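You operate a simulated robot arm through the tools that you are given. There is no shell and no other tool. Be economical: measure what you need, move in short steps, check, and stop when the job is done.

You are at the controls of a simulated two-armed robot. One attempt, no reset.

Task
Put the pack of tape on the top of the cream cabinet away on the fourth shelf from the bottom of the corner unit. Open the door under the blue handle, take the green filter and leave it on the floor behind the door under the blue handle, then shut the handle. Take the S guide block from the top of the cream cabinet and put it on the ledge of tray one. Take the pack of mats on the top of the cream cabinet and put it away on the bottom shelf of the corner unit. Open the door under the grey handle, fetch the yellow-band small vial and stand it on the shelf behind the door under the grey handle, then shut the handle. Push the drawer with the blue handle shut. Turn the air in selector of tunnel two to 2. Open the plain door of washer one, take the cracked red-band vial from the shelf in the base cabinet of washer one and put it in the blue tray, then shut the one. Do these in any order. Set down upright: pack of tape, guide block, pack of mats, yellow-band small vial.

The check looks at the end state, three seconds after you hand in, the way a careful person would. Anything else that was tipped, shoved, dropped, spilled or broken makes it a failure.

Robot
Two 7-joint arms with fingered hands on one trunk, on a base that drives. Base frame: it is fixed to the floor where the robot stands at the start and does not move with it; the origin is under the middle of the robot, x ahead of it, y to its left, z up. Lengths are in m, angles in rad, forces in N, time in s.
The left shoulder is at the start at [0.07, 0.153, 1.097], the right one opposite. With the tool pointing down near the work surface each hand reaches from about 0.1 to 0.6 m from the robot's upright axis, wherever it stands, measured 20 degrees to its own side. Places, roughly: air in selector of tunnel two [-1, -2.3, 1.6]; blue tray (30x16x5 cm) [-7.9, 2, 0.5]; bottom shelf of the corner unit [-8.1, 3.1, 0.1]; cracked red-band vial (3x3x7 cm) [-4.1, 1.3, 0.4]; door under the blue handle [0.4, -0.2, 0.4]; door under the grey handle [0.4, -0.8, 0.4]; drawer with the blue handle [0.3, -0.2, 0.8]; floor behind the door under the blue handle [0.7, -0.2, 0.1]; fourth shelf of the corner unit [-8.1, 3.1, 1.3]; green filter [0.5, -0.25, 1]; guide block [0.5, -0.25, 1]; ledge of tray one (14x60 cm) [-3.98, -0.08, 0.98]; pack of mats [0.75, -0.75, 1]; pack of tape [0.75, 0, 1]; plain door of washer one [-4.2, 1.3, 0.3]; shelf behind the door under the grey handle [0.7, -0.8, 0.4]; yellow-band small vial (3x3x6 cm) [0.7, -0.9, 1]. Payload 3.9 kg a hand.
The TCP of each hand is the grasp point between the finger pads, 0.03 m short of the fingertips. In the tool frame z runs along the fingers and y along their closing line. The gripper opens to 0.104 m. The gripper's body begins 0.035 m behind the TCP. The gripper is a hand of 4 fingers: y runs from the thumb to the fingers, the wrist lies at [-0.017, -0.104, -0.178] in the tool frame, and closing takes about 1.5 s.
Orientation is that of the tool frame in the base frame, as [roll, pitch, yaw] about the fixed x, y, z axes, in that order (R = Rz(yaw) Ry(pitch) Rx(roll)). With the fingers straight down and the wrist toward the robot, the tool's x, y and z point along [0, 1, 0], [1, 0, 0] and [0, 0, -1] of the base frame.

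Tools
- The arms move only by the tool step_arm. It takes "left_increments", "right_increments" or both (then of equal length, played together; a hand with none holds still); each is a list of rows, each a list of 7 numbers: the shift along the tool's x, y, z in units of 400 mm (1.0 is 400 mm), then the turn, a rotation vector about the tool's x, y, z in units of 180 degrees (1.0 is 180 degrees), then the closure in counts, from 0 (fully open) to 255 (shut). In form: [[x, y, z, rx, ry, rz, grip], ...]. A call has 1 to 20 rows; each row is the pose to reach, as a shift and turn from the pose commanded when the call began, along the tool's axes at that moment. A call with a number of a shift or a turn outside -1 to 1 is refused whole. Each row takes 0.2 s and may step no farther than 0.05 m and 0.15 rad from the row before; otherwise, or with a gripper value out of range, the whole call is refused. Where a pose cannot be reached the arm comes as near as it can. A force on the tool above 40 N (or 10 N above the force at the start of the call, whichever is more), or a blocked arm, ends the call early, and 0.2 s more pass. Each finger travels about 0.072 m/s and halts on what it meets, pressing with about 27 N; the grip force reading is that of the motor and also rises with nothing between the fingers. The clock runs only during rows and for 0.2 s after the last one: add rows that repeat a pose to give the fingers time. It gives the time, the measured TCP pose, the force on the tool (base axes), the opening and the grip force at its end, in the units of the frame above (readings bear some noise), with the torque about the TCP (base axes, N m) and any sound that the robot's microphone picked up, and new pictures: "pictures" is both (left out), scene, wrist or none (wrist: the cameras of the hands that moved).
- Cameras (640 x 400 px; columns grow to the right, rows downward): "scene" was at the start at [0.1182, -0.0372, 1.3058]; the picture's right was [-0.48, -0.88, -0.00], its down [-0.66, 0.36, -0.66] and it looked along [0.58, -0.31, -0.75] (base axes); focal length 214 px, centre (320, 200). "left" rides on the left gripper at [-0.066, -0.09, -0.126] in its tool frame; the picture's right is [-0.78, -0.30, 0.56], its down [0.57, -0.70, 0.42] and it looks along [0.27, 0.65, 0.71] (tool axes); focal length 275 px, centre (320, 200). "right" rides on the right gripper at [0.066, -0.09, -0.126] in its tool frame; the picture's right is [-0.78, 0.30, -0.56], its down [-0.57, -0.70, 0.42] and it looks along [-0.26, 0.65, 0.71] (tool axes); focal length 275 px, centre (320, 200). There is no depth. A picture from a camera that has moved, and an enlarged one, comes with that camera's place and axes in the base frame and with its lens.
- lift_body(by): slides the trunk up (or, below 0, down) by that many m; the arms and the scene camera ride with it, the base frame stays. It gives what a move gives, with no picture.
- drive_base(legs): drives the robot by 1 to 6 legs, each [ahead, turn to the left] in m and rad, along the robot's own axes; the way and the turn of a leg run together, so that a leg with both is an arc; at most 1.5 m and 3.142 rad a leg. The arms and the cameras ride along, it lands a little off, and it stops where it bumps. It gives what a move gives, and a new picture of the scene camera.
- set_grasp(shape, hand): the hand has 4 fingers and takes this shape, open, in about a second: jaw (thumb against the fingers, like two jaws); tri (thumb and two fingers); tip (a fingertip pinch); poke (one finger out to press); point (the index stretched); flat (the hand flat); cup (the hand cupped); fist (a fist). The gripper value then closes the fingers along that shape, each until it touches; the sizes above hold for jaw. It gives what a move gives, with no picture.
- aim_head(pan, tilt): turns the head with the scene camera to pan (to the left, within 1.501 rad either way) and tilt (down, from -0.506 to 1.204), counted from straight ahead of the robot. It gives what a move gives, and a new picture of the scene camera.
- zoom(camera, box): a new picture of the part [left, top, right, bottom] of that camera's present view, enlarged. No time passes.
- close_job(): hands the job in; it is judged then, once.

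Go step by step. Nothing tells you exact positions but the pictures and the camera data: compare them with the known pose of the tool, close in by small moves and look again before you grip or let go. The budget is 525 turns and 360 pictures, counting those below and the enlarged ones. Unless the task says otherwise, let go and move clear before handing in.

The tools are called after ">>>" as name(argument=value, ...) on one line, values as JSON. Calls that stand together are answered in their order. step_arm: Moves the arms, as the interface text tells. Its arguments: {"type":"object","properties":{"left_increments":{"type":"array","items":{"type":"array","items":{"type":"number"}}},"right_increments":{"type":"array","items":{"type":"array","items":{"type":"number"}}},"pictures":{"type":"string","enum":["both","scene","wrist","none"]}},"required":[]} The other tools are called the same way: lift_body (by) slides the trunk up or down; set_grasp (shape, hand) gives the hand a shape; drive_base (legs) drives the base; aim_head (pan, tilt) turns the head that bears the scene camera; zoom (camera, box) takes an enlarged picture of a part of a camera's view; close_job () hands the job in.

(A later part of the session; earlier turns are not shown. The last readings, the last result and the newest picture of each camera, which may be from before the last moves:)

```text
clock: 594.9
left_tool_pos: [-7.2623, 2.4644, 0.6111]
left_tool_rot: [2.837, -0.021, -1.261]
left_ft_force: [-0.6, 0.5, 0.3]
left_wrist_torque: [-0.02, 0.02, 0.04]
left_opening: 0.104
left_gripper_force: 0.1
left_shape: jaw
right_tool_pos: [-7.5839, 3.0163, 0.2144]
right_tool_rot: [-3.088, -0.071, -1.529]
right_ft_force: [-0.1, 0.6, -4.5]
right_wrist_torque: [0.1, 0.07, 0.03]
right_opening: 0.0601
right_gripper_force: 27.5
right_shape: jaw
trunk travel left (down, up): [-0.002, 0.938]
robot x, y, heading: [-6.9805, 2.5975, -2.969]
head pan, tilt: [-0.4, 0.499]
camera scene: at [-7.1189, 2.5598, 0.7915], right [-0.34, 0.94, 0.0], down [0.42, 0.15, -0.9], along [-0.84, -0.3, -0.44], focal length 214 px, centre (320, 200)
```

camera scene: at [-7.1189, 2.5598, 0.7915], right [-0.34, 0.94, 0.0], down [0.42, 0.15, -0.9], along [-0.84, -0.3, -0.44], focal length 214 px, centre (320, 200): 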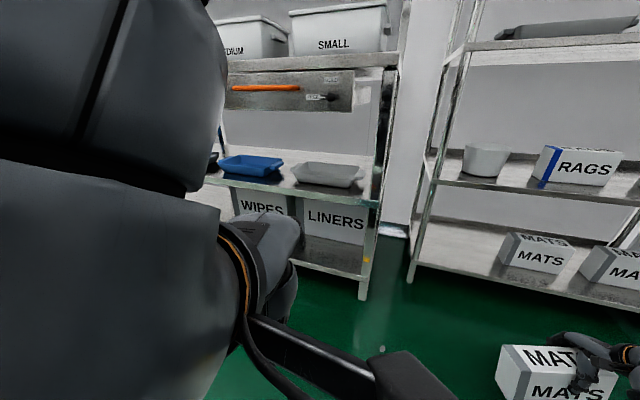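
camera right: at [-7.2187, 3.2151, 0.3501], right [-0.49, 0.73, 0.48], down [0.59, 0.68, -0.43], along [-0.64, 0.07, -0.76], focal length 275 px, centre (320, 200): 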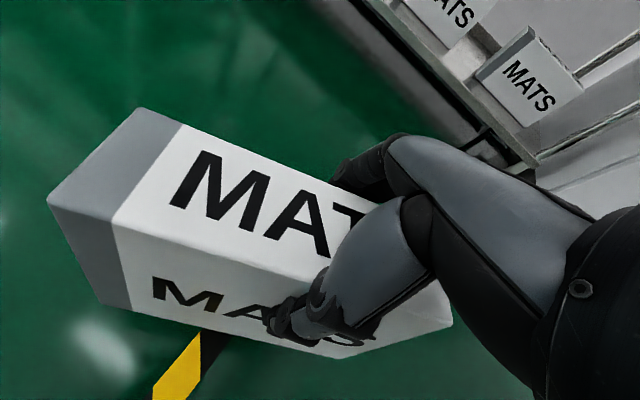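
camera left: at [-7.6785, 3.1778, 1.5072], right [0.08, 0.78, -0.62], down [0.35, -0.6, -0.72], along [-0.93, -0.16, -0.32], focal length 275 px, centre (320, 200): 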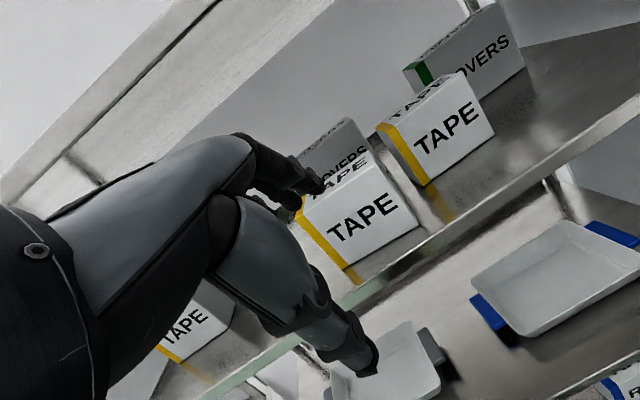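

>>> step_arm(left_increments=[[0, 0.07, 0.03, 0, 0, 0, 0], [0, 0.14, 0.06, 0, 0, 0, 0], [0, 0.2, 0.1, 0, 0, 0, 0]], pictures="none")

>>> lift_body(by=0.06)

>>> drive_base(legs=[[0.25, 0]])

>>> aim_head(pan=-0.7, tilt=0.7)

```text
clock: 595.7
left_tool_pos: [-7.3433, 2.4391, 0.6023]
left_tool_rot: [2.837, -0.012, -1.271]
left_ft_force: [-0.1, -0.7, 0.3]
left_wrist_torque: [-0.01, 0.0, -0.01]
left_opening: 0.1041
left_gripper_force: 0.0
left_shape: jaw
right_tool_pos: [-7.5834, 3.0162, 0.2144]
right_tool_rot: [-3.089, -0.071, -1.531]
right_ft_force: [0.5, 0.6, -4.5]
right_wrist_torque: [0.07, 0.03, 0.03]
right_opening: 0.0601
right_gripper_force: 26.9
right_shape: jaw
trunk travel left (down, up): [-0.002, 0.938]
robot x, y, heading: [-6.9804, 2.6, -2.968]
head pan, tilt: [-0.4, 0.499]
```

```text
clock: 596.7
left_tool_pos: [-7.3417, 2.4402, 0.6609]
left_tool_rot: [2.837, -0.014, -1.269]
left_ft_force: [-1.0, 0.4, -0.7]
left_wrist_torque: [-0.04, 0.01, -0.01]
left_opening: 0.1043
left_gripper_force: 0.1
left_shape: jaw
right_tool_pos: [-7.5837, 3.0158, 0.2743]
right_tool_rot: [-3.089, -0.069, -1.531]
right_ft_force: [0.2, -0.2, -4.7]
right_wrist_torque: [0.04, 0.03, 0.02]
right_opening: 0.0603
right_gripper_force: 26.9
right_shape: jaw
trunk travel left (down, up): [-0.062, 0.878]
robot x, y, heading: [-6.9819, 2.5984, -2.975]
head pan, tilt: [-0.4, 0.499]
```

```text
clock: 598.6
left_tool_pos: [-7.5911, 2.3954, 0.6602]
left_tool_rot: [2.838, -0.013, -1.268]
left_ft_force: [0.1, -0.2, -0.4]
left_wrist_torque: [0.05, -0.02, 0.0]
left_opening: 0.104
left_gripper_force: 0.1
left_shape: jaw
right_tool_pos: [-7.8323, 2.973, 0.275]
right_tool_rot: [-3.089, -0.073, -1.53]
right_ft_force: [0.6, 0.1, -3.8]
right_wrist_torque: [0.09, 0.09, 0.01]
right_opening: 0.0602
right_gripper_force: 27.2
right_shape: jaw
trunk travel left (down, up): [-0.062, 0.878]
robot x, y, heading: [-7.2295, 2.5586, -2.967]
head pan, tilt: [-0.4, 0.499]
camera scene: at [-7.3696, 2.5694, 0.8478], right [0.23, 0.97, 0.0], down [0.47, -0.11, -0.88], along [-0.85, 0.2, -0.48], focal length 214 px, centre (320, 200)
```

scene: 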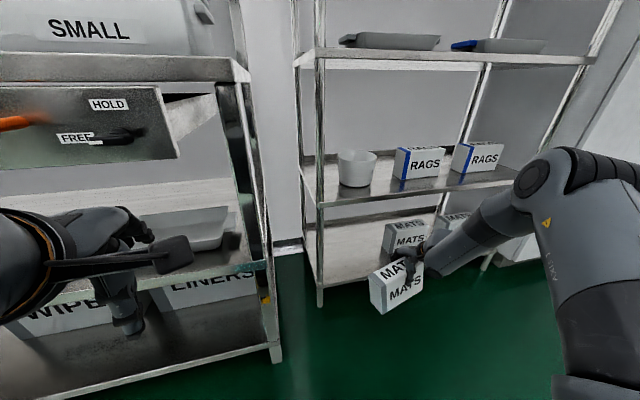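

```text
clock: 599.4
left_tool_pos: [-7.5913, 2.3968, 0.6613]
left_tool_rot: [2.838, -0.014, -1.269]
left_ft_force: [0.0, -0.2, 0.4]
left_wrist_torque: [-0.02, 0.01, 0.03]
left_opening: 0.1037
left_gripper_force: 0.0
left_shape: jaw
right_tool_pos: [-7.8316, 2.9734, 0.2743]
right_tool_rot: [-3.09, -0.072, -1.532]
right_ft_force: [0.5, 0.5, -3.9]
right_wrist_torque: [0.13, 0.09, 0.0]
right_opening: 0.06
right_gripper_force: 26.6
right_shape: jaw
trunk travel left (down, up): [-0.062, 0.878]
robot x, y, heading: [-7.2296, 2.5573, -2.975]
head pan, tilt: [-0.7, 0.7]
camera scene: at [-7.3542, 2.5915, 0.8302], right [0.51, 0.86, 0.0], down [0.56, -0.33, -0.76], along [-0.66, 0.39, -0.64], focal length 214 px, centre (320, 200)
```

scene: 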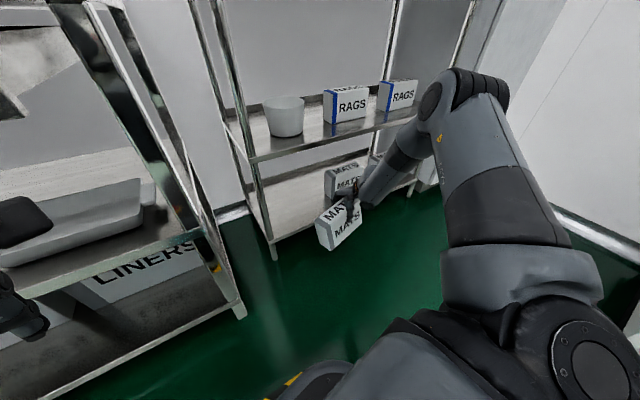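

>>> step_arm(left_increments=[[0, -0.07, -0.03, 0, 0, 0, 0], [0, -0.14, -0.06, 0, 0, 0, 0], [0, -0.18, -0.09, 0, 0, 0, 0]], pictures="none")

>>> drive_base(legs=[[0, 0.06], [0.19, 0]])

>>> zoom(camera="right", box=[0, 0, 640, 400])

```text
clock: 600.2
left_tool_pos: [-7.5145, 2.4191, 0.6734]
left_tool_rot: [2.838, -0.015, -1.267]
left_ft_force: [0.7, 0.1, 0.2]
left_wrist_torque: [0.01, -0.03, 0.01]
left_opening: 0.104
left_gripper_force: 0.0
left_shape: jaw
right_tool_pos: [-7.8326, 2.9734, 0.2746]
right_tool_rot: [-3.089, -0.072, -1.531]
right_ft_force: [0.3, 0.1, -4.6]
right_wrist_torque: [0.11, 0.06, -0.02]
right_opening: 0.0601
right_gripper_force: 26.8
right_shape: jaw
trunk travel left (down, up): [-0.062, 0.878]
robot x, y, heading: [-7.2289, 2.5619, -2.973]
head pan, tilt: [-0.7, 0.7]
```

```text
clock: 602.2
left_tool_pos: [-7.6962, 2.3614, 0.6742]
left_tool_rot: [2.837, -0.016, -1.208]
left_ft_force: [-0.2, -0.6, -0.5]
left_wrist_torque: [-0.02, 0.01, -0.02]
left_opening: 0.104
left_gripper_force: 0.1
left_shape: jaw
right_tool_pos: [-8.044, 2.8943, 0.2718]
right_tool_rot: [-3.084, -0.073, -1.473]
right_ft_force: [0.8, -0.1, -3.3]
right_wrist_torque: [0.07, 0.07, -0.02]
right_opening: 0.0606
right_gripper_force: 27.1
right_shape: jaw
trunk travel left (down, up): [-0.062, 0.878]
robot x, y, heading: [-7.416, 2.513, -2.912]
head pan, tilt: [-0.7, 0.7]
camera scene: at [-7.5455, 2.5416, 0.8297], right [0.45, 0.89, 0.0], down [0.58, -0.29, -0.76], along [-0.68, 0.35, -0.65], focal length 214 px, centre (320, 200)
```

scene: 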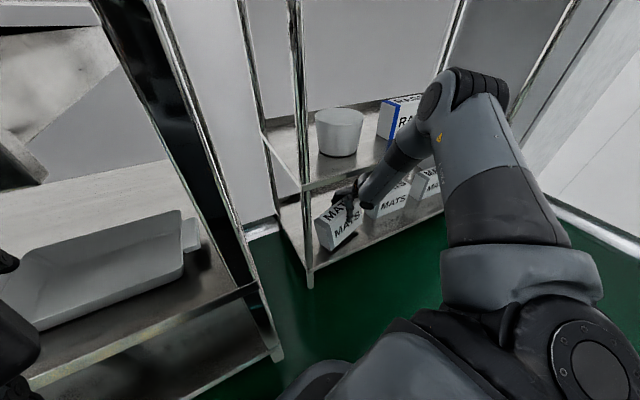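

```text
1.00 times, centred on (320, 200) of right (not enlarged: the box is as wide or as high as the picture)
camera zoom: at [-7.9558, 2.8455, 0.408], right [-0.41, 0.78, 0.48], down [0.67, 0.61, -0.43], along [-0.63, 0.15, -0.77], focal length 275 px, centre (320, 200)
```

zoom: 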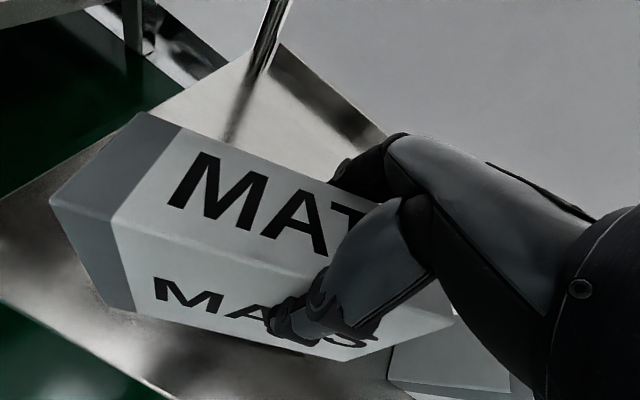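

The box is over the free part of the bottom shelf. Lowering.

>>> lift_body(by=-0.03)

>>> lift_body(by=-0.015)

>>> lift_body(by=-0.012)

```text
clock: 602.9
left_tool_pos: [-7.6916, 2.3582, 0.6458]
left_tool_rot: [2.834, -0.011, -1.209]
left_ft_force: [0.5, -0.2, -0.1]
left_wrist_torque: [0.01, 0.0, -0.03]
left_opening: 0.1038
left_gripper_force: 0.1
left_shape: jaw
right_tool_pos: [-8.0434, 2.8925, 0.251]
right_tool_rot: [-3.097, -0.069, -1.471]
right_ft_force: [4.6, 2.3, 22.0]
right_wrist_torque: [-0.12, -0.17, 0.14]
right_opening: 0.0582
right_gripper_force: 27.3
right_shape: jaw
trunk travel left (down, up): [-0.032, 0.908]
robot x, y, heading: [-7.421, 2.5132, -2.911]
head pan, tilt: [-0.7, 0.7]
```

```text
clock: 603.3
left_tool_pos: [-7.6916, 2.3583, 0.6364]
left_tool_rot: [2.835, -0.01, -1.212]
left_ft_force: [0.4, -0.5, 0.0]
left_wrist_torque: [-0.01, -0.01, 0.01]
left_opening: 0.104
left_gripper_force: 0.2
left_shape: jaw
right_tool_pos: [-8.0473, 2.8915, 0.2456]
right_tool_rot: [-3.107, -0.072, -1.467]
right_ft_force: [9.0, -0.7, 27.7]
right_wrist_torque: [0.18, -0.2, 0.07]
right_opening: 0.0568
right_gripper_force: 27.1
right_shape: jaw
trunk travel left (down, up): [-0.024, 0.916]
robot x, y, heading: [-7.4179, 2.5175, -2.915]
head pan, tilt: [-0.7, 0.7]
stopped: the force on the tool passed its limit at 56 N (the readings are from after the stop); the commanded pose is now the measured one
```

```text
clock: 603.7
left_tool_pos: [-7.6928, 2.359, 0.6359]
left_tool_rot: [2.835, -0.009, -1.212]
left_ft_force: [0.5, 0.1, -0.1]
left_wrist_torque: [0.02, 0.01, 0.01]
left_opening: 0.1039
left_gripper_force: 0.1
left_shape: jaw
right_tool_pos: [-8.049, 2.8916, 0.2442]
right_tool_rot: [-3.112, -0.074, -1.469]
right_ft_force: [8.5, -0.2, 25.5]
right_wrist_torque: [0.14, -0.21, 0.03]
right_opening: 0.0564
right_gripper_force: 27.1
right_shape: jaw
trunk travel left (down, up): [-0.022, 0.918]
robot x, y, heading: [-7.416, 2.5137, -2.921]
head pan, tilt: [-0.7, 0.7]
stopped: the force on the tool passed its limit at 48 N (the readings are from after the stop); the commanded pose is now the measured one
```

>>> zoom(camera="right", box=[0, 0, 640, 400])

>>> zoom(camera="scene", box=[260, 150, 460, 275])

```text
1.00 times, centred on (320, 200) of right (not enlarged: the box is as wide or as high as the picture)
camera zoom: at [-7.9575, 2.8444, 0.3786], right [-0.39, 0.78, 0.49], down [0.65, 0.61, -0.45], along [-0.65, 0.15, -0.75], focal length 275 px, centre (320, 200)
```

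zoom: 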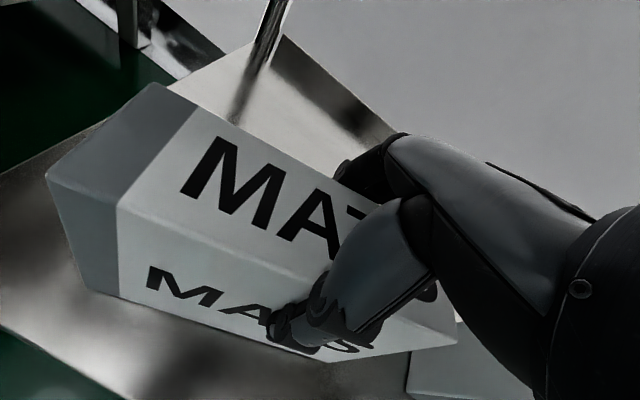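

```text
3.20 times, centred on (360, 212) of scene
camera zoom: at [-7.5403, 2.5395, 0.7908], right [0.46, 0.89, 0.0], down [0.57, -0.29, -0.77], along [-0.68, 0.35, -0.64], focal length 686 px, centre (192, 160)
```

zoom: 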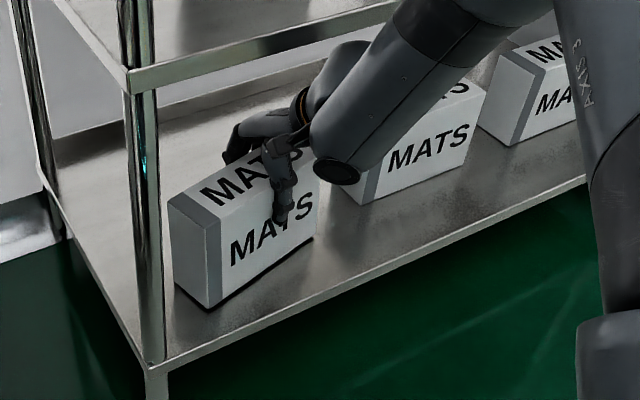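

The box is down on the shelf. Releasing slowly.

>>> step_arm(right_increments=[[0, 0, 0, 0, 0, 0, 225], [0, 0, 0, 0, 0, 0, 195], [0, 0, 0, 0, 0, 0, 165], [0, 0, 0, 0, 0, 0, 135], [0, 0, 0, 0, 0, 0, 100], [0, 0, 0, 0, 0, 0, 60], [0, 0, 0, 0, 0, 0, 20], [0, 0, 0, 0, 0, 0, 0]], pictures="both")

```text
clock: 605.5
left_tool_pos: [-7.6931, 2.3584, 0.6358]
left_tool_rot: [2.836, -0.012, -1.212]
left_ft_force: [-0.3, 0.1, 0.0]
left_wrist_torque: [-0.02, -0.01, 0.0]
left_opening: 0.1039
left_gripper_force: 0.0
left_shape: jaw
right_tool_pos: [-8.048, 2.8938, 0.2414]
right_tool_rot: [-3.102, -0.072, -1.47]
right_ft_force: [5.6, 2.9, 10.0]
right_wrist_torque: [-0.05, -0.22, 0.1]
right_opening: 0.1039
right_gripper_force: 0.0
right_shape: jaw
trunk travel left (down, up): [-0.022, 0.918]
robot x, y, heading: [-7.4178, 2.5126, -2.917]
head pan, tilt: [-0.7, 0.7]
camera scene: at [-7.5421, 2.5401, 0.7905], right [0.46, 0.89, 0.0], down [0.57, -0.29, -0.77], along [-0.68, 0.35, -0.64], focal length 214 px, centre (320, 200)
camera right: at [-7.9567, 2.8454, 0.3749], right [-0.4, 0.78, 0.49], down [0.66, 0.61, -0.44], along [-0.64, 0.15, -0.75], focal length 275 px, centre (320, 200)
```

scene: 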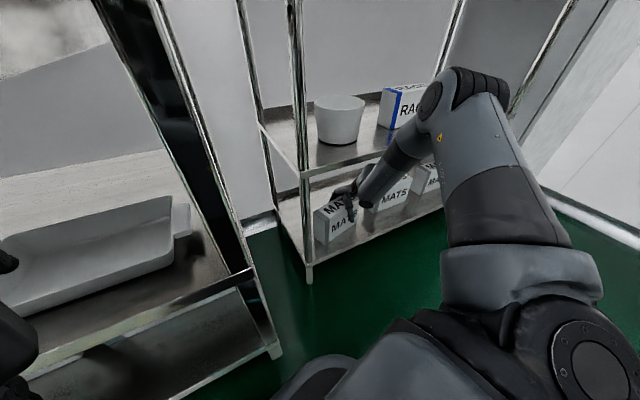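
right: 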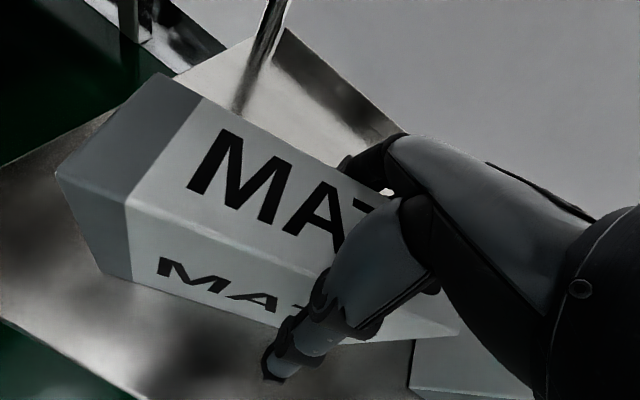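

>>> lift_body(by=0.02)

>>> step_arm(right_increments=[[0, 0, -0.02, -0.02, 0, 0, 0], [0, 0.0, -0.05, -0.045, 0, 0, 0], [0, 0.0, -0.08, -0.07, 0, 0, 0], [0, 0.0, -0.11, -0.09, 0, 0, 0], [0, 0.0, -0.14, -0.11, 0, 0, 0]], pictures="both")

```text
clock: 606.1
left_tool_pos: [-7.6931, 2.3599, 0.6538]
left_tool_rot: [2.837, -0.013, -1.211]
left_ft_force: [-0.7, -0.1, -0.5]
left_wrist_torque: [0.01, -0.04, 0.0]
left_opening: 0.104
left_gripper_force: 0.2
left_shape: jaw
right_tool_pos: [-8.0476, 2.893, 0.2591]
right_tool_rot: [-3.104, -0.074, -1.469]
right_ft_force: [0.0, -0.2, 0.3]
right_wrist_torque: [0.0, 0.01, -0.02]
right_opening: 0.1037
right_gripper_force: 0.0
right_shape: jaw
trunk travel left (down, up): [-0.042, 0.898]
robot x, y, heading: [-7.4179, 2.516, -2.911]
head pan, tilt: [-0.7, 0.7]
```

```text
clock: 607.3
left_tool_pos: [-7.6934, 2.3608, 0.6553]
left_tool_rot: [2.836, -0.013, -1.211]
left_ft_force: [0.2, -0.1, 0.0]
left_wrist_torque: [0.0, -0.01, -0.03]
left_opening: 0.1038
left_gripper_force: 0.2
left_shape: jaw
right_tool_pos: [-8.0497, 2.8986, 0.3167]
right_tool_rot: [2.831, -0.073, -1.469]
right_ft_force: [0.6, 0.1, 0.3]
right_wrist_torque: [0.03, 0.02, 0.02]
right_opening: 0.104
right_gripper_force: 0.0
right_shape: jaw
trunk travel left (down, up): [-0.042, 0.898]
robot x, y, heading: [-7.4179, 2.5124, -2.914]
head pan, tilt: [-0.7, 0.7]
camera scene: at [-7.543, 2.5406, 0.8103], right [0.46, 0.89, 0.0], down [0.57, -0.29, -0.76], along [-0.68, 0.35, -0.64], focal length 214 px, centre (320, 200)
camera right: at [-7.9211, 2.8507, 0.4139], right [-0.2, 0.8, 0.56], down [0.48, 0.58, -0.66], along [-0.85, 0.14, -0.5], focal length 275 px, centre (320, 200)
```

scene: 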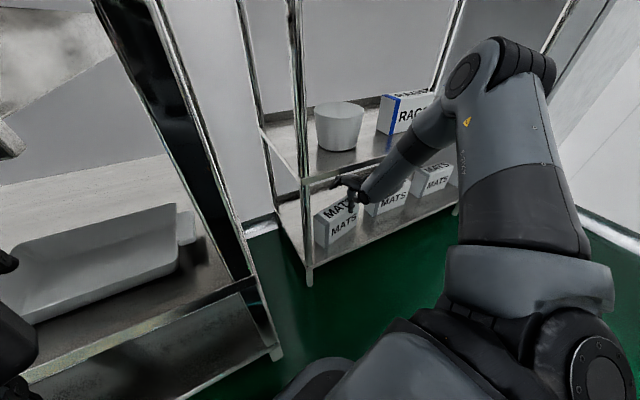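
right: 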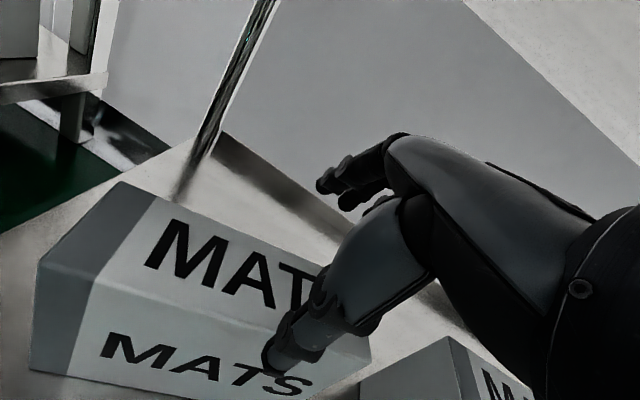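

The hand is clear. I'll back out and check the box.

>>> drive_base(legs=[[-0.4, 0]])

>>> zoom(camera="scene", box=[220, 60, 420, 185])

```text
clock: 609.8
left_tool_pos: [-7.3009, 2.4512, 0.6546]
left_tool_rot: [2.834, -0.014, -1.209]
left_ft_force: [-0.2, 1.0, 0.2]
left_wrist_torque: [0.0, 0.01, 0.0]
left_opening: 0.104
left_gripper_force: 0.2
left_shape: jaw
right_tool_pos: [-7.6562, 2.9871, 0.3156]
right_tool_rot: [2.834, -0.073, -1.47]
right_ft_force: [-0.3, -0.2, -0.6]
right_wrist_torque: [0.02, 0.02, 0.03]
right_opening: 0.1039
right_gripper_force: 0.1
right_shape: jaw
trunk travel left (down, up): [-0.042, 0.898]
robot x, y, heading: [-7.0256, 2.6024, -2.915]
head pan, tilt: [-0.7, 0.7]
camera scene: at [-7.1504, 2.6309, 0.8104], right [0.46, 0.89, 0.0], down [0.57, -0.29, -0.76], along [-0.68, 0.35, -0.64], focal length 214 px, centre (320, 200)
```

scene: 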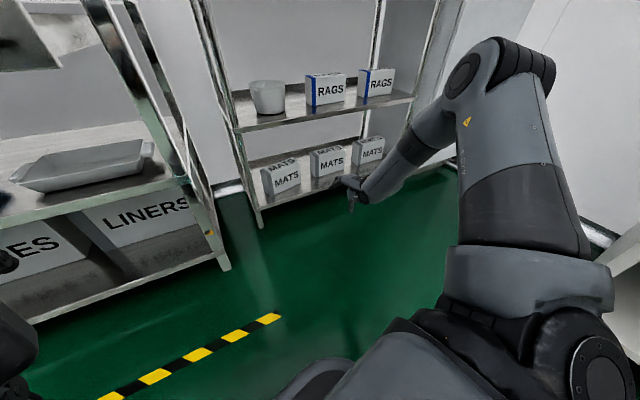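

```text
3.20 times, centred on (320, 122) of scene
camera zoom: at [-7.1504, 2.6309, 0.8104], right [0.46, 0.89, 0.0], down [0.57, -0.29, -0.76], along [-0.68, 0.35, -0.64], focal length 686 px, centre (320, 448)
```

zoom: 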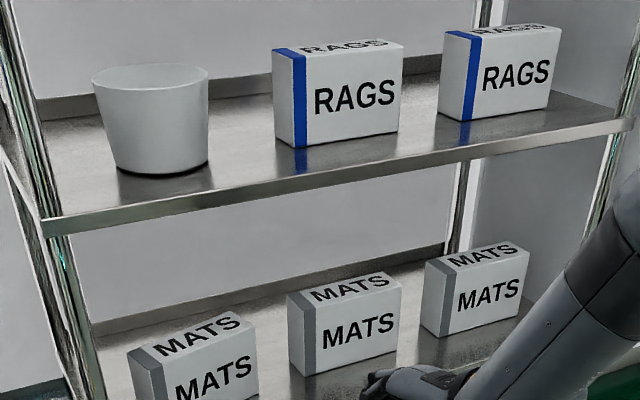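

The mats stand upright beside the others. Next is washer one, which is nearer from here, so I'll head that way and look.

>>> lift_body(by=0.4)

>>> drive_base(legs=[[-0.3, 0], [0, 2.4], [1.0, 0]])

>>> aim_head(pan=0.0, tilt=0.3)

```text
clock: 613.7
left_tool_pos: [-7.302, 2.4502, 1.0548]
left_tool_rot: [2.837, -0.013, -1.21]
left_ft_force: [0.3, 0.4, -0.2]
left_wrist_torque: [-0.01, -0.03, -0.01]
left_opening: 0.1039
left_gripper_force: 0.1
left_shape: jaw
right_tool_pos: [-7.6588, 2.9874, 0.7163]
right_tool_rot: [2.834, -0.074, -1.469]
right_ft_force: [0.3, 1.7, 0.4]
right_wrist_torque: [0.01, -0.01, 0.01]
right_opening: 0.1037
right_gripper_force: 0.1
right_shape: jaw
trunk travel left (down, up): [-0.442, 0.498]
robot x, y, heading: [-7.0249, 2.6032, -2.916]
head pan, tilt: [-0.7, 0.7]
```

```text
clock: 626.2
left_tool_pos: [-5.5491, 2.1153, 1.0539]
left_tool_rot: [2.838, -0.013, 1.199]
left_ft_force: [-0.7, -0.3, 0.2]
left_wrist_torque: [-0.05, -0.02, 0.0]
left_opening: 0.104
left_gripper_force: 0.1
left_shape: jaw
right_tool_pos: [-5.6415, 1.4768, 0.7155]
right_tool_rot: [2.834, -0.074, 0.939]
right_ft_force: [-0.8, -0.8, 0.6]
right_wrist_torque: [0.0, -0.03, -0.02]
right_opening: 0.1037
right_gripper_force: 0.0
right_shape: jaw
trunk travel left (down, up): [-0.442, 0.498]
robot x, y, heading: [-5.8593, 2.1874, -0.509]
head pan, tilt: [-0.7, 0.7]
camera scene: at [-5.7827, 2.083, 1.2103], right [-0.93, -0.36, 0.0], down [-0.23, 0.6, -0.76], along [0.27, -0.71, -0.64], focal length 214 px, centre (320, 200)
```

scene: 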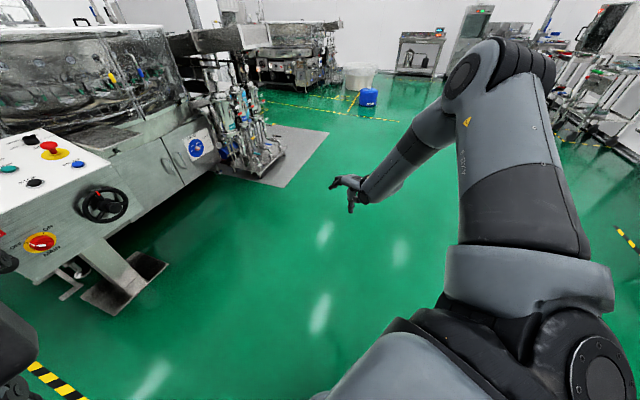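

```text
clock: 627.3
left_tool_pos: [-5.5454, 2.1154, 1.0566]
left_tool_rot: [2.844, -0.007, 1.21]
left_ft_force: [-0.4, -0.5, -1.0]
left_wrist_torque: [-0.01, 0.01, 0.01]
left_opening: 0.1037
left_gripper_force: 0.1
left_shape: jaw
right_tool_pos: [-5.6429, 1.4771, 0.7166]
right_tool_rot: [2.834, -0.073, 0.939]
right_ft_force: [-0.4, 0.2, -0.6]
right_wrist_torque: [0.0, -0.03, 0.02]
right_opening: 0.1037
right_gripper_force: 0.1
right_shape: jaw
trunk travel left (down, up): [-0.442, 0.498]
robot x, y, heading: [-5.8547, 2.1872, -0.505]
head pan, tilt: [0.0, 0.3]
camera scene: at [-5.7627, 2.0841, 1.2431], right [-0.84, -0.54, 0.0], down [-0.18, 0.28, -0.94], along [0.51, -0.79, -0.33], focal length 214 px, centre (320, 200)
```

scene: 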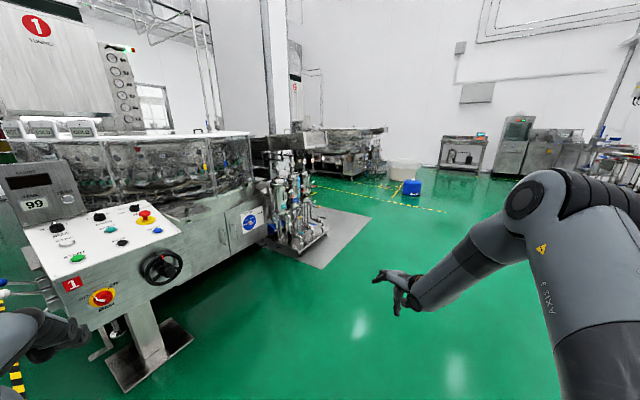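

Washer one's base cabinet faces -x at about x=-4.4. I'll square up to it.

>>> drive_base(legs=[[0, -0.77], [0.95, 0], [0, 1.275]])

>>> aim_head(pan=0.1, tilt=0.5)

```text
clock: 637.4
left_tool_pos: [-5.2758, 1.3623, 1.0548]
left_tool_rot: [2.84, -0.014, 1.697]
left_ft_force: [0.5, -0.3, 0.1]
left_wrist_torque: [-0.02, -0.01, 0.0]
left_opening: 0.1038
left_gripper_force: 0.0
left_shape: jaw
right_tool_pos: [-5.0562, 0.7544, 0.7163]
right_tool_rot: [2.835, -0.073, 1.436]
right_ft_force: [-0.3, 0.5, 0.4]
right_wrist_torque: [-0.03, 0.0, -0.01]
right_opening: 0.1038
right_gripper_force: 0.2
right_shape: jaw
trunk travel left (down, up): [-0.442, 0.498]
robot x, y, heading: [-5.5805, 1.2773, -0.016]
head pan, tilt: [0.0, 0.3]
camera scene: at [-5.4489, 1.2331, 1.2482], right [-0.47, -0.88, 0.0], down [-0.25, 0.13, -0.96], along [0.85, -0.45, -0.28], focal length 214 px, centre (320, 200)
```

scene: 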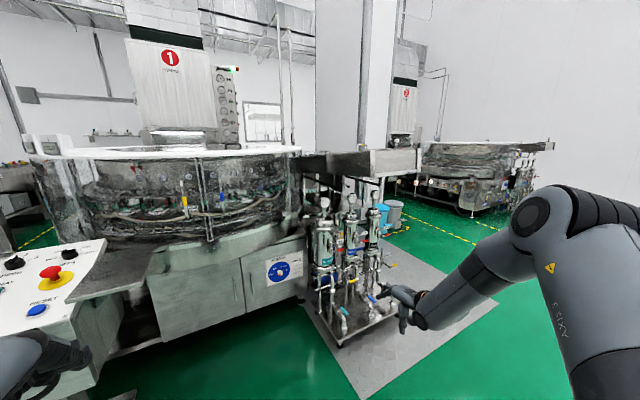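

```text
clock: 638.1
left_tool_pos: [-5.2763, 1.3641, 1.0498]
left_tool_rot: [2.835, -0.025, 1.693]
left_ft_force: [0.4, 0.3, 0.2]
left_wrist_torque: [0.01, -0.03, 0.0]
left_opening: 0.1038
left_gripper_force: 0.2
left_shape: jaw
right_tool_pos: [-5.056, 0.7549, 0.716]
right_tool_rot: [2.834, -0.074, 1.434]
right_ft_force: [-0.3, 0.1, -0.4]
right_wrist_torque: [-0.01, 0.0, -0.01]
right_opening: 0.1039
right_gripper_force: 0.1
right_shape: jaw
trunk travel left (down, up): [-0.442, 0.498]
robot x, y, heading: [-5.581, 1.2781, -0.014]
head pan, tilt: [0.099, 0.499]
camera scene: at [-5.4507, 1.2315, 1.2378], right [-0.49, -0.87, 0.0], down [-0.33, 0.19, -0.92], along [0.81, -0.45, -0.38], focal length 214 px, centre (320, 200)
```

scene: 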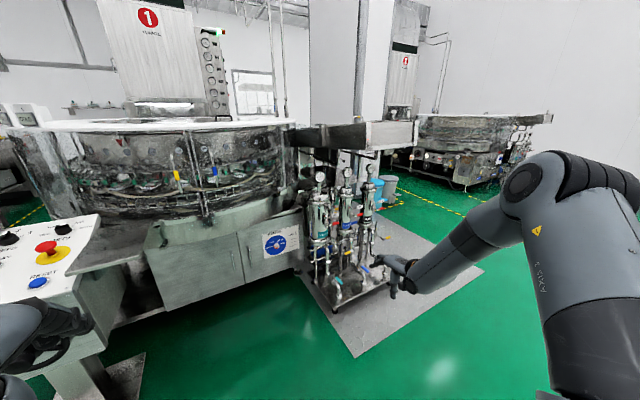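

>>> step_arm(left_increments=[[0.08, 0.08, 0.06, 0, 0, 0, 0], [0.16, 0.16, 0.12, 0, 0, 0, 0], [0.24, 0.24, 0.18, 0, 0, 0, 0], [0.32, 0.32, 0.24, 0, 0, 0, 0], [0.4, 0.4, 0.3, 0, 0, 0, 0]], pictures="none")

>>> aim_head(pan=-0.05, tilt=0.6)

>>> zoom(camera="scene", box=[220, 100, 420, 225])

```text
refused: row 1 steps farther than a row can; nothing moved
```

```text
clock: 638.9
left_tool_pos: [-5.2781, 1.3627, 1.0497]
left_tool_rot: [2.835, -0.028, 1.692]
left_ft_force: [0.7, -0.7, 0.3]
left_wrist_torque: [-0.02, 0.0, -0.02]
left_opening: 0.1037
left_gripper_force: 0.0
left_shape: jaw
right_tool_pos: [-5.0565, 0.7554, 0.717]
right_tool_rot: [2.833, -0.073, 1.435]
right_ft_force: [0.5, 0.1, 0.2]
right_wrist_torque: [-0.02, -0.01, 0.03]
right_opening: 0.1039
right_gripper_force: 0.1
right_shape: jaw
trunk travel left (down, up): [-0.442, 0.498]
robot x, y, heading: [-5.5823, 1.2782, -0.011]
head pan, tilt: [-0.051, 0.6]
camera scene: at [-5.4531, 1.2301, 1.2293], right [-0.51, -0.86, 0.0], down [-0.4, 0.24, -0.88], along [0.76, -0.45, -0.47], focal length 214 px, centre (320, 200)
```

scene: 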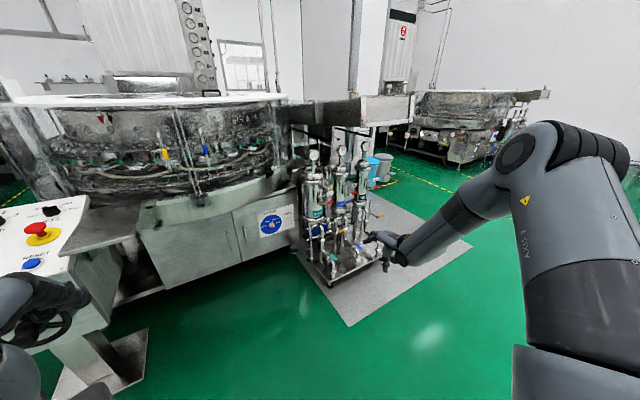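

```text
3.20 times, centred on (320, 162) of scene
camera zoom: at [-5.4531, 1.2301, 1.2293], right [-0.51, -0.86, 0.0], down [-0.4, 0.24, -0.88], along [0.76, -0.45, -0.47], focal length 686 px, centre (320, 320)
```

zoom: 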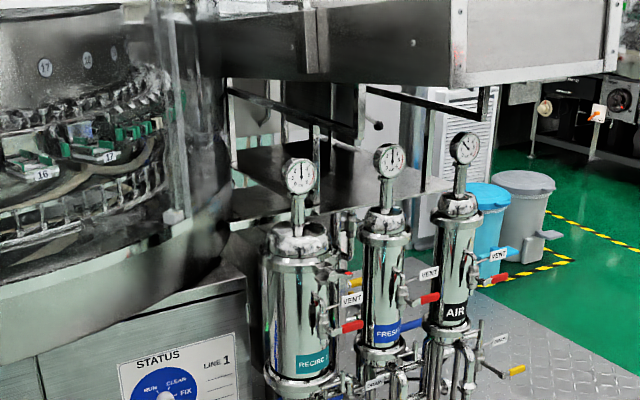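

>>> step_arm(left_increments=[[0.06, 0.06, 0.04, 0, 0, 0, 0], [0.12, 0.12, 0.08, 0, 0, 0, 0], [0.18, 0.18, 0.12, 0, 0, 0, 0], [0.24, 0.24, 0.16, 0, 0, 0, 0], [0.3, 0.3, 0.2, 0, 0, 0, 0], [0.36, 0.36, 0.24, 0, 0, 0, 0]], pictures="none")

>>> drive_base(legs=[[0.3, 0]])

```text
clock: 640.2
left_tool_pos: [-5.1282, 1.5267, 1.0074]
left_tool_rot: [2.839, -0.014, 1.696]
left_ft_force: [-0.2, 0.0, 0.0]
left_wrist_torque: [-0.03, 0.0, 0.02]
left_opening: 0.1039
left_gripper_force: 0.1
left_shape: jaw
right_tool_pos: [-5.0553, 0.7555, 0.7164]
right_tool_rot: [2.834, -0.073, 1.436]
right_ft_force: [-0.4, 0.8, 0.2]
right_wrist_torque: [0.0, -0.01, -0.01]
right_opening: 0.1037
right_gripper_force: 0.0
right_shape: jaw
trunk travel left (down, up): [-0.442, 0.498]
robot x, y, heading: [-5.5819, 1.2787, -0.016]
head pan, tilt: [-0.051, 0.6]
```

```text
clock: 642.3
left_tool_pos: [-4.8298, 1.5231, 1.007]
left_tool_rot: [2.84, -0.013, 1.7]
left_ft_force: [0.2, -0.2, 0.3]
left_wrist_torque: [-0.02, 0.01, 0.0]
left_opening: 0.1038
left_gripper_force: 0.0
left_shape: jaw
right_tool_pos: [-4.757, 0.7524, 0.715]
right_tool_rot: [2.833, -0.073, 1.436]
right_ft_force: [0.2, -0.1, -0.6]
right_wrist_torque: [-0.02, 0.02, 0.0]
right_opening: 0.1039
right_gripper_force: 0.1
right_shape: jaw
trunk travel left (down, up): [-0.442, 0.498]
robot x, y, heading: [-5.2804, 1.2743, -0.012]
head pan, tilt: [-0.051, 0.6]
camera scene: at [-5.1442, 1.2681, 1.2189], right [-0.06, -1.0, 0.0], down [-0.56, 0.04, -0.82], along [0.82, -0.05, -0.57], focal length 214 px, centre (320, 200)
```

scene: 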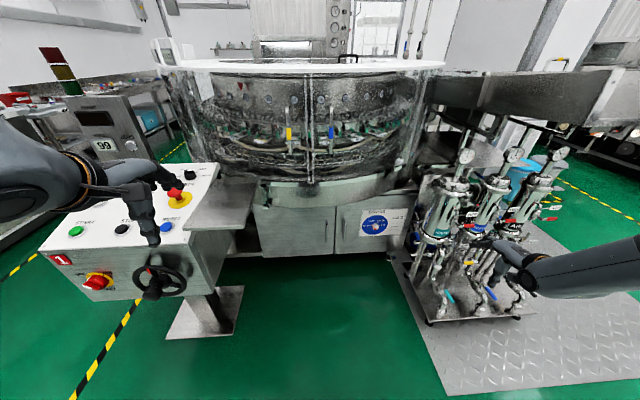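

The left hand is close to the console. I'll lift it away first.

>>> step_arm(left_increments=[[0, 0, -0.1, 0, 0, 0, 0], [0, -0.05, -0.2, 0, 0, 0, 0], [0, -0.1, -0.3, 0, 0, 0, 0], [-0.05, -0.15, -0.38, 0, 0, 0, 0], [-0.1, -0.2, -0.45, 0, 0, 0, 0]], pictures="none")

>>> zoom(camera="scene", box=[220, 170, 430, 300])

```text
clock: 643.5
left_tool_pos: [-4.9545, 1.4642, 1.1565]
left_tool_rot: [2.839, -0.014, 1.698]
left_ft_force: [-1.7, -0.4, 0.1]
left_wrist_torque: [0.01, 0.0, 0.03]
left_opening: 0.1039
left_gripper_force: 0.1
left_shape: jaw
right_tool_pos: [-4.7596, 0.7509, 0.7159]
right_tool_rot: [2.833, -0.074, 1.434]
right_ft_force: [0.7, -0.2, -0.2]
right_wrist_torque: [0.0, -0.01, -0.03]
right_opening: 0.104
right_gripper_force: 0.0
right_shape: jaw
trunk travel left (down, up): [-0.442, 0.498]
robot x, y, heading: [-5.2849, 1.2735, -0.017]
head pan, tilt: [-0.051, 0.6]
```

```text
3.05 times, centred on (325, 235) of scene
camera zoom: at [-5.1456, 1.2672, 1.219], right [-0.06, -1.0, 0.0], down [-0.56, 0.04, -0.83], along [0.82, -0.05, -0.56], focal length 654 px, centre (305, 93)
```

zoom: 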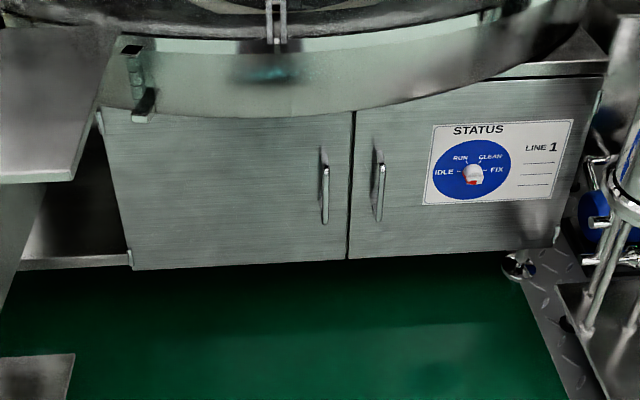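

The plain door's handle is at about (-4.23, 1.18, z 0.29–0.47), hinged on the left. I'll turn the right hand forward, via fingers-up, as before.

>>> step_arm(right_increments=[[0, 0, 0, -0.04, 0, 0, 0], [0, -0.02, 0, -0.08, 0, 0, 0], [0, -0.04, 0, -0.12, 0, 0, 0], [0, -0.06, 0, -0.16, 0, 0, 0], [0, -0.08, 0, -0.2, 0, 0, 0], [0, -0.1, 0, -0.24, 0, 0, 0], [0, -0.12, 0, -0.28, 0, 0, 0], [0, -0.14, 0, -0.32, 0, 0, 0], [0, -0.16, 0, -0.36, 0, 0, 0], [0, -0.18, 0, -0.4, 0, 0, 0]], pictures="none")

>>> step_arm(right_increments=[[0.04, 0, 0, 0, 0, -0.0417, 0], [0.08, 0, 0, 0, 0, -0.0833, 0], [0.12, 0, 0, 0, 0, -0.125, 0], [0.16, 0, 0, 0, 0, -0.1667, 0], [0.2, -0.02, 0, 0, 0, -0.2083, 0], [0.24, -0.04, 0, 0, 0, -0.25, 0], [0.28, -0.06, 0, 0, 0, -0.2917, 0], [0.32, -0.08, 0, 0, 0, -0.3333, 0], [0.36, -0.1, 0, 0, 0, -0.375, 0], [0.4, -0.12, 0, 0, 0, -0.4167, 0], [0.44, -0.14, 0, 0, 0, -0.4583, 0], [0.48, -0.16, 0, 0, 0, -0.5, 0]], pictures="none")

```text
clock: 645.7
left_tool_pos: [-4.9535, 1.4654, 1.1557]
left_tool_rot: [2.839, -0.014, 1.697]
left_ft_force: [0.6, -0.3, 0.6]
left_wrist_torque: [-0.01, -0.02, 0.03]
left_opening: 0.1039
left_gripper_force: 0.1
left_shape: jaw
right_tool_pos: [-4.8256, 0.7632, 0.6939]
right_tool_rot: [1.576, -0.073, 1.436]
right_ft_force: [0.3, -0.6, -1.0]
right_wrist_torque: [0.0, 0.03, -0.01]
right_opening: 0.1039
right_gripper_force: 0.0
right_shape: jaw
right hand out of reach, approached as far as the arm can: row 4, 5, 6
trunk travel left (down, up): [-0.442, 0.498]
robot x, y, heading: [-5.286, 1.2725, -0.013]
head pan, tilt: [-0.051, 0.6]
```

```text
clock: 648.3
left_tool_pos: [-4.9537, 1.467, 1.1546]
left_tool_rot: [2.839, -0.014, 1.699]
left_ft_force: [-0.4, -0.3, 0.1]
left_wrist_torque: [-0.02, 0.01, -0.04]
left_opening: 0.1042
left_gripper_force: 0.1
left_shape: jaw
right_tool_pos: [-4.7992, 0.957, 0.6449]
right_tool_rot: [1.641, 1.498, 1.507]
right_ft_force: [-0.9, -0.4, 0.1]
right_wrist_torque: [0.03, 0.0, 0.03]
right_opening: 0.1041
right_gripper_force: 0.1
right_shape: jaw
trunk travel left (down, up): [-0.442, 0.498]
robot x, y, heading: [-5.2811, 1.2709, -0.012]
head pan, tilt: [-0.051, 0.6]
```

>>> step_arm(left_increments=[[-0.03, -0.03, -0.1, 0, 0, 0, 0], [-0.06, -0.06, -0.2, 0, 0, 0, 0], [-0.1, -0.1, -0.3, 0, 0, 0, 0], [-0.15, -0.14, -0.4, 0, 0, 0, 0], [-0.2, -0.18, -0.5, 0, 0, 0, 0]], right_increments=[[0, 0.05, 0, 0, 0, 0, 0], [0, 0.1, 0, 0, 0, 0, 0], [0, 0.15, 0, 0, 0, 0, 0], [0, 0.2, 0, 0, 0, 0, 0], [0, 0.25, 0, 0, 0, 0, 0]], pictures="none")

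>>> lift_body(by=-0.26)

>>> drive_base(legs=[[0, 0.3], [0.3, 0], [0, -0.3]])

>>> zoom(camera="right", box=[0, 0, 640, 400])

```text
clock: 649.5
left_tool_pos: [-5.062, 1.3688, 1.3212]
left_tool_rot: [2.847, -0.01, 1.704]
left_ft_force: [-0.7, 0.2, 0.2]
left_wrist_torque: [0.02, -0.03, 0.02]
left_opening: 0.1038
left_gripper_force: 0.1
left_shape: jaw
right_tool_pos: [-4.7831, 1.0567, 0.6495]
right_tool_rot: [1.704, 1.498, 1.57]
right_ft_force: [1.0, -0.3, -0.1]
right_wrist_torque: [-0.01, 0.02, 0.0]
right_opening: 0.1039
right_gripper_force: 0.0
right_shape: jaw
trunk travel left (down, up): [-0.442, 0.498]
robot x, y, heading: [-5.283, 1.2721, -0.013]
head pan, tilt: [-0.051, 0.6]
```

```text
clock: 652.2
left_tool_pos: [-5.0698, 1.3678, 1.0627]
left_tool_rot: [2.838, -0.011, 1.695]
left_ft_force: [0.0, -0.1, -0.1]
left_wrist_torque: [0.0, 0.01, 0.03]
left_opening: 0.1041
left_gripper_force: 0.1
left_shape: jaw
right_tool_pos: [-4.7876, 1.0553, 0.3926]
right_tool_rot: [1.681, 1.497, 1.544]
right_ft_force: [0.4, -0.8, 0.5]
right_wrist_torque: [0.0, 0.03, -0.01]
right_opening: 0.1039
right_gripper_force: 0.1
right_shape: jaw
trunk travel left (down, up): [-0.182, 0.758]
robot x, y, heading: [-5.2832, 1.2725, -0.008]
head pan, tilt: [-0.051, 0.6]
```

```text
clock: 656.1
left_tool_pos: [-4.7833, 1.4526, 1.0617]
left_tool_rot: [2.839, -0.011, 1.697]
left_ft_force: [-0.1, 0.2, 0.1]
left_wrist_torque: [-0.02, -0.02, 0.02]
left_opening: 0.1037
left_gripper_force: 0.1
left_shape: jaw
right_tool_pos: [-4.4992, 1.1407, 0.3925]
right_tool_rot: [1.675, 1.497, 1.54]
right_ft_force: [0.2, -0.5, -0.5]
right_wrist_torque: [0.0, 0.02, 0.01]
right_opening: 0.1039
right_gripper_force: 0.1
right_shape: jaw
trunk travel left (down, up): [-0.182, 0.758]
robot x, y, heading: [-4.9938, 1.3584, -0.009]
head pan, tilt: [-0.051, 0.6]
camera scene: at [-4.8576, 1.3532, 0.959], right [-0.06, -1.0, 0.0], down [-0.56, 0.03, -0.82], along [0.82, -0.05, -0.57], focal length 214 px, centre (320, 200)
```

scene: 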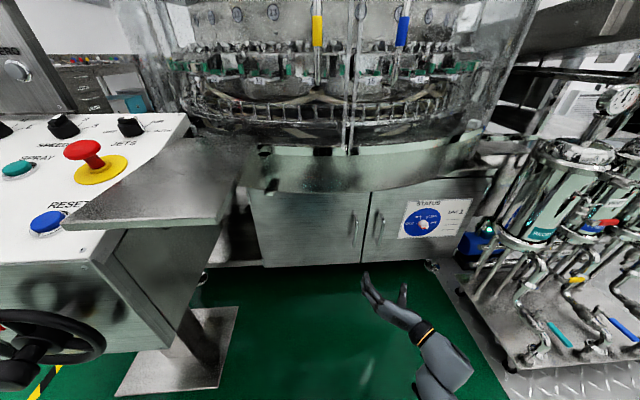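

```text
1.00 times, centred on (320, 200) of right (not enlarged: the box is as wide or as high as the picture)
camera zoom: at [-4.6347, 1.0734, 0.321], right [-0.52, 0.31, 0.8], down [0.32, -0.79, 0.52], along [0.79, 0.53, 0.31], focal length 275 px, centre (320, 200)
```

zoom: 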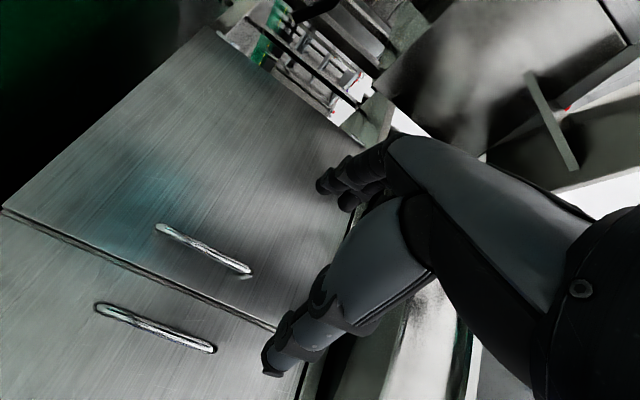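

>>> drive_base(legs=[[0.19, 0]])

>>> step_arm(right_increments=[[0.04, 0.06, 0, 0, 0, 0, 0], [0.08, 0.12, 0, 0, 0, 0, 0]], pictures="wrist")

```text
clock: 657.7
left_tool_pos: [-4.5925, 1.4504, 1.0619]
left_tool_rot: [2.84, -0.011, 1.694]
left_ft_force: [0.2, 0.1, -0.6]
left_wrist_torque: [-0.02, 0.01, 0.03]
left_opening: 0.1037
left_gripper_force: 0.1
left_shape: jaw
right_tool_pos: [-4.3082, 1.1384, 0.3922]
right_tool_rot: [1.654, 1.496, 1.519]
right_ft_force: [0.4, -0.6, 0.4]
right_wrist_torque: [0.06, 0.04, 0.0]
right_opening: 0.1039
right_gripper_force: 0.0
right_shape: jaw
trunk travel left (down, up): [-0.182, 0.758]
robot x, y, heading: [-4.8048, 1.3558, -0.013]
head pan, tilt: [-0.051, 0.6]
camera scene: at [-4.6663, 1.3509, 0.9589], right [-0.06, -1.0, 0.0], down [-0.56, 0.04, -0.82], along [0.82, -0.05, -0.57], focal length 214 px, centre (320, 200)
```

scene: 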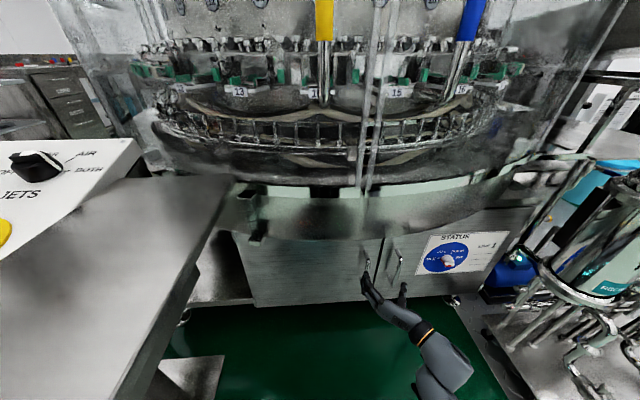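

```text
clock: 658.3
left_tool_pos: [-4.5924, 1.4498, 1.063]
left_tool_rot: [2.841, -0.011, 1.695]
left_ft_force: [-0.2, -0.1, 1.3]
left_wrist_torque: [0.02, -0.01, 0.0]
left_opening: 0.1038
left_gripper_force: 0.1
left_shape: jaw
right_tool_pos: [-4.3017, 1.1873, 0.3636]
right_tool_rot: [1.67, 1.497, 1.535]
right_ft_force: [0.7, 0.6, -0.2]
right_wrist_torque: [-0.04, -0.01, -0.02]
right_opening: 0.1037
right_gripper_force: 0.0
right_shape: jaw
trunk travel left (down, up): [-0.182, 0.758]
robot x, y, heading: [-4.807, 1.3585, -0.011]
head pan, tilt: [-0.051, 0.6]
camera right: at [-4.4375, 1.1203, 0.2925], right [-0.51, 0.31, 0.8], down [0.32, -0.79, 0.52], along [0.79, 0.52, 0.31], focal length 275 px, centre (320, 200)
```

right: 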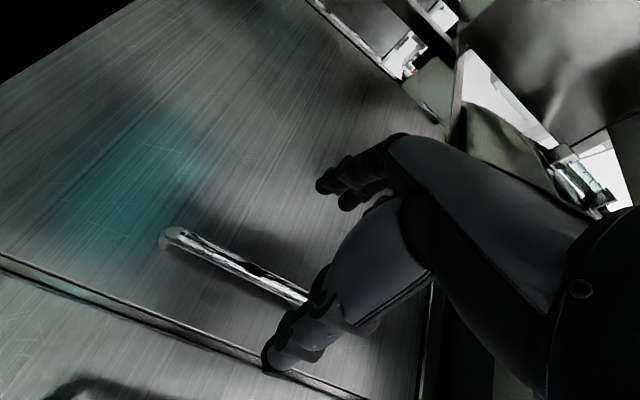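

>>> step_arm(right_increments=[[0, 0, 0.08, 0, 0, 0, 0], [0, 0, 0.15, 0, 0, 0, 0], [0, 0, 0.2, 0, 0, 0, 0], [0, 0, 0.21, 0, 0, 0, 0]], pictures="wrist")

```text
clock: 659.3
left_tool_pos: [-4.5952, 1.4501, 1.0629]
left_tool_rot: [2.837, -0.012, 1.692]
left_ft_force: [-0.5, 0.3, 1.0]
left_wrist_torque: [-0.02, 0.0, 0.02]
left_opening: 0.1043
left_gripper_force: 0.1
left_shape: jaw
right_tool_pos: [-4.2243, 1.1762, 0.3631]
right_tool_rot: [1.633, 1.495, 1.503]
right_ft_force: [-26.0, -2.2, 6.9]
right_wrist_torque: [0.39, -0.65, 1.46]
right_opening: 0.1014
right_gripper_force: 0.0
right_shape: jaw
trunk travel left (down, up): [-0.182, 0.758]
robot x, y, heading: [-4.8073, 1.3559, -0.017]
head pan, tilt: [-0.051, 0.6]
stopped in row 4 (right hand): the force on the tool passed its limit at 44 N (the readings are from after the stop); the commanded pose is now the measured one
camera right: at [-4.36, 1.1089, 0.2915], right [-0.52, 0.31, 0.8], down [0.33, -0.79, 0.52], along [0.79, 0.53, 0.31], focal length 275 px, centre (320, 200)
```

right: 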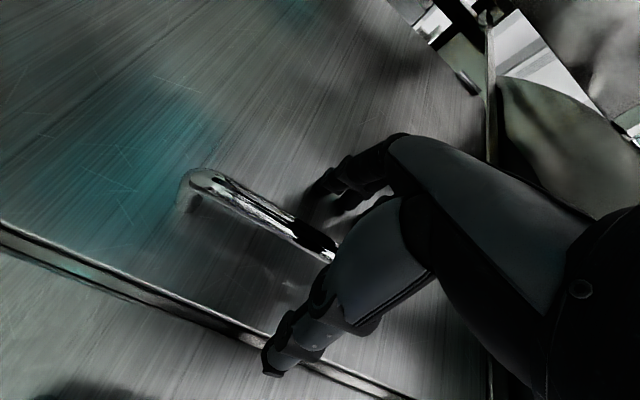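

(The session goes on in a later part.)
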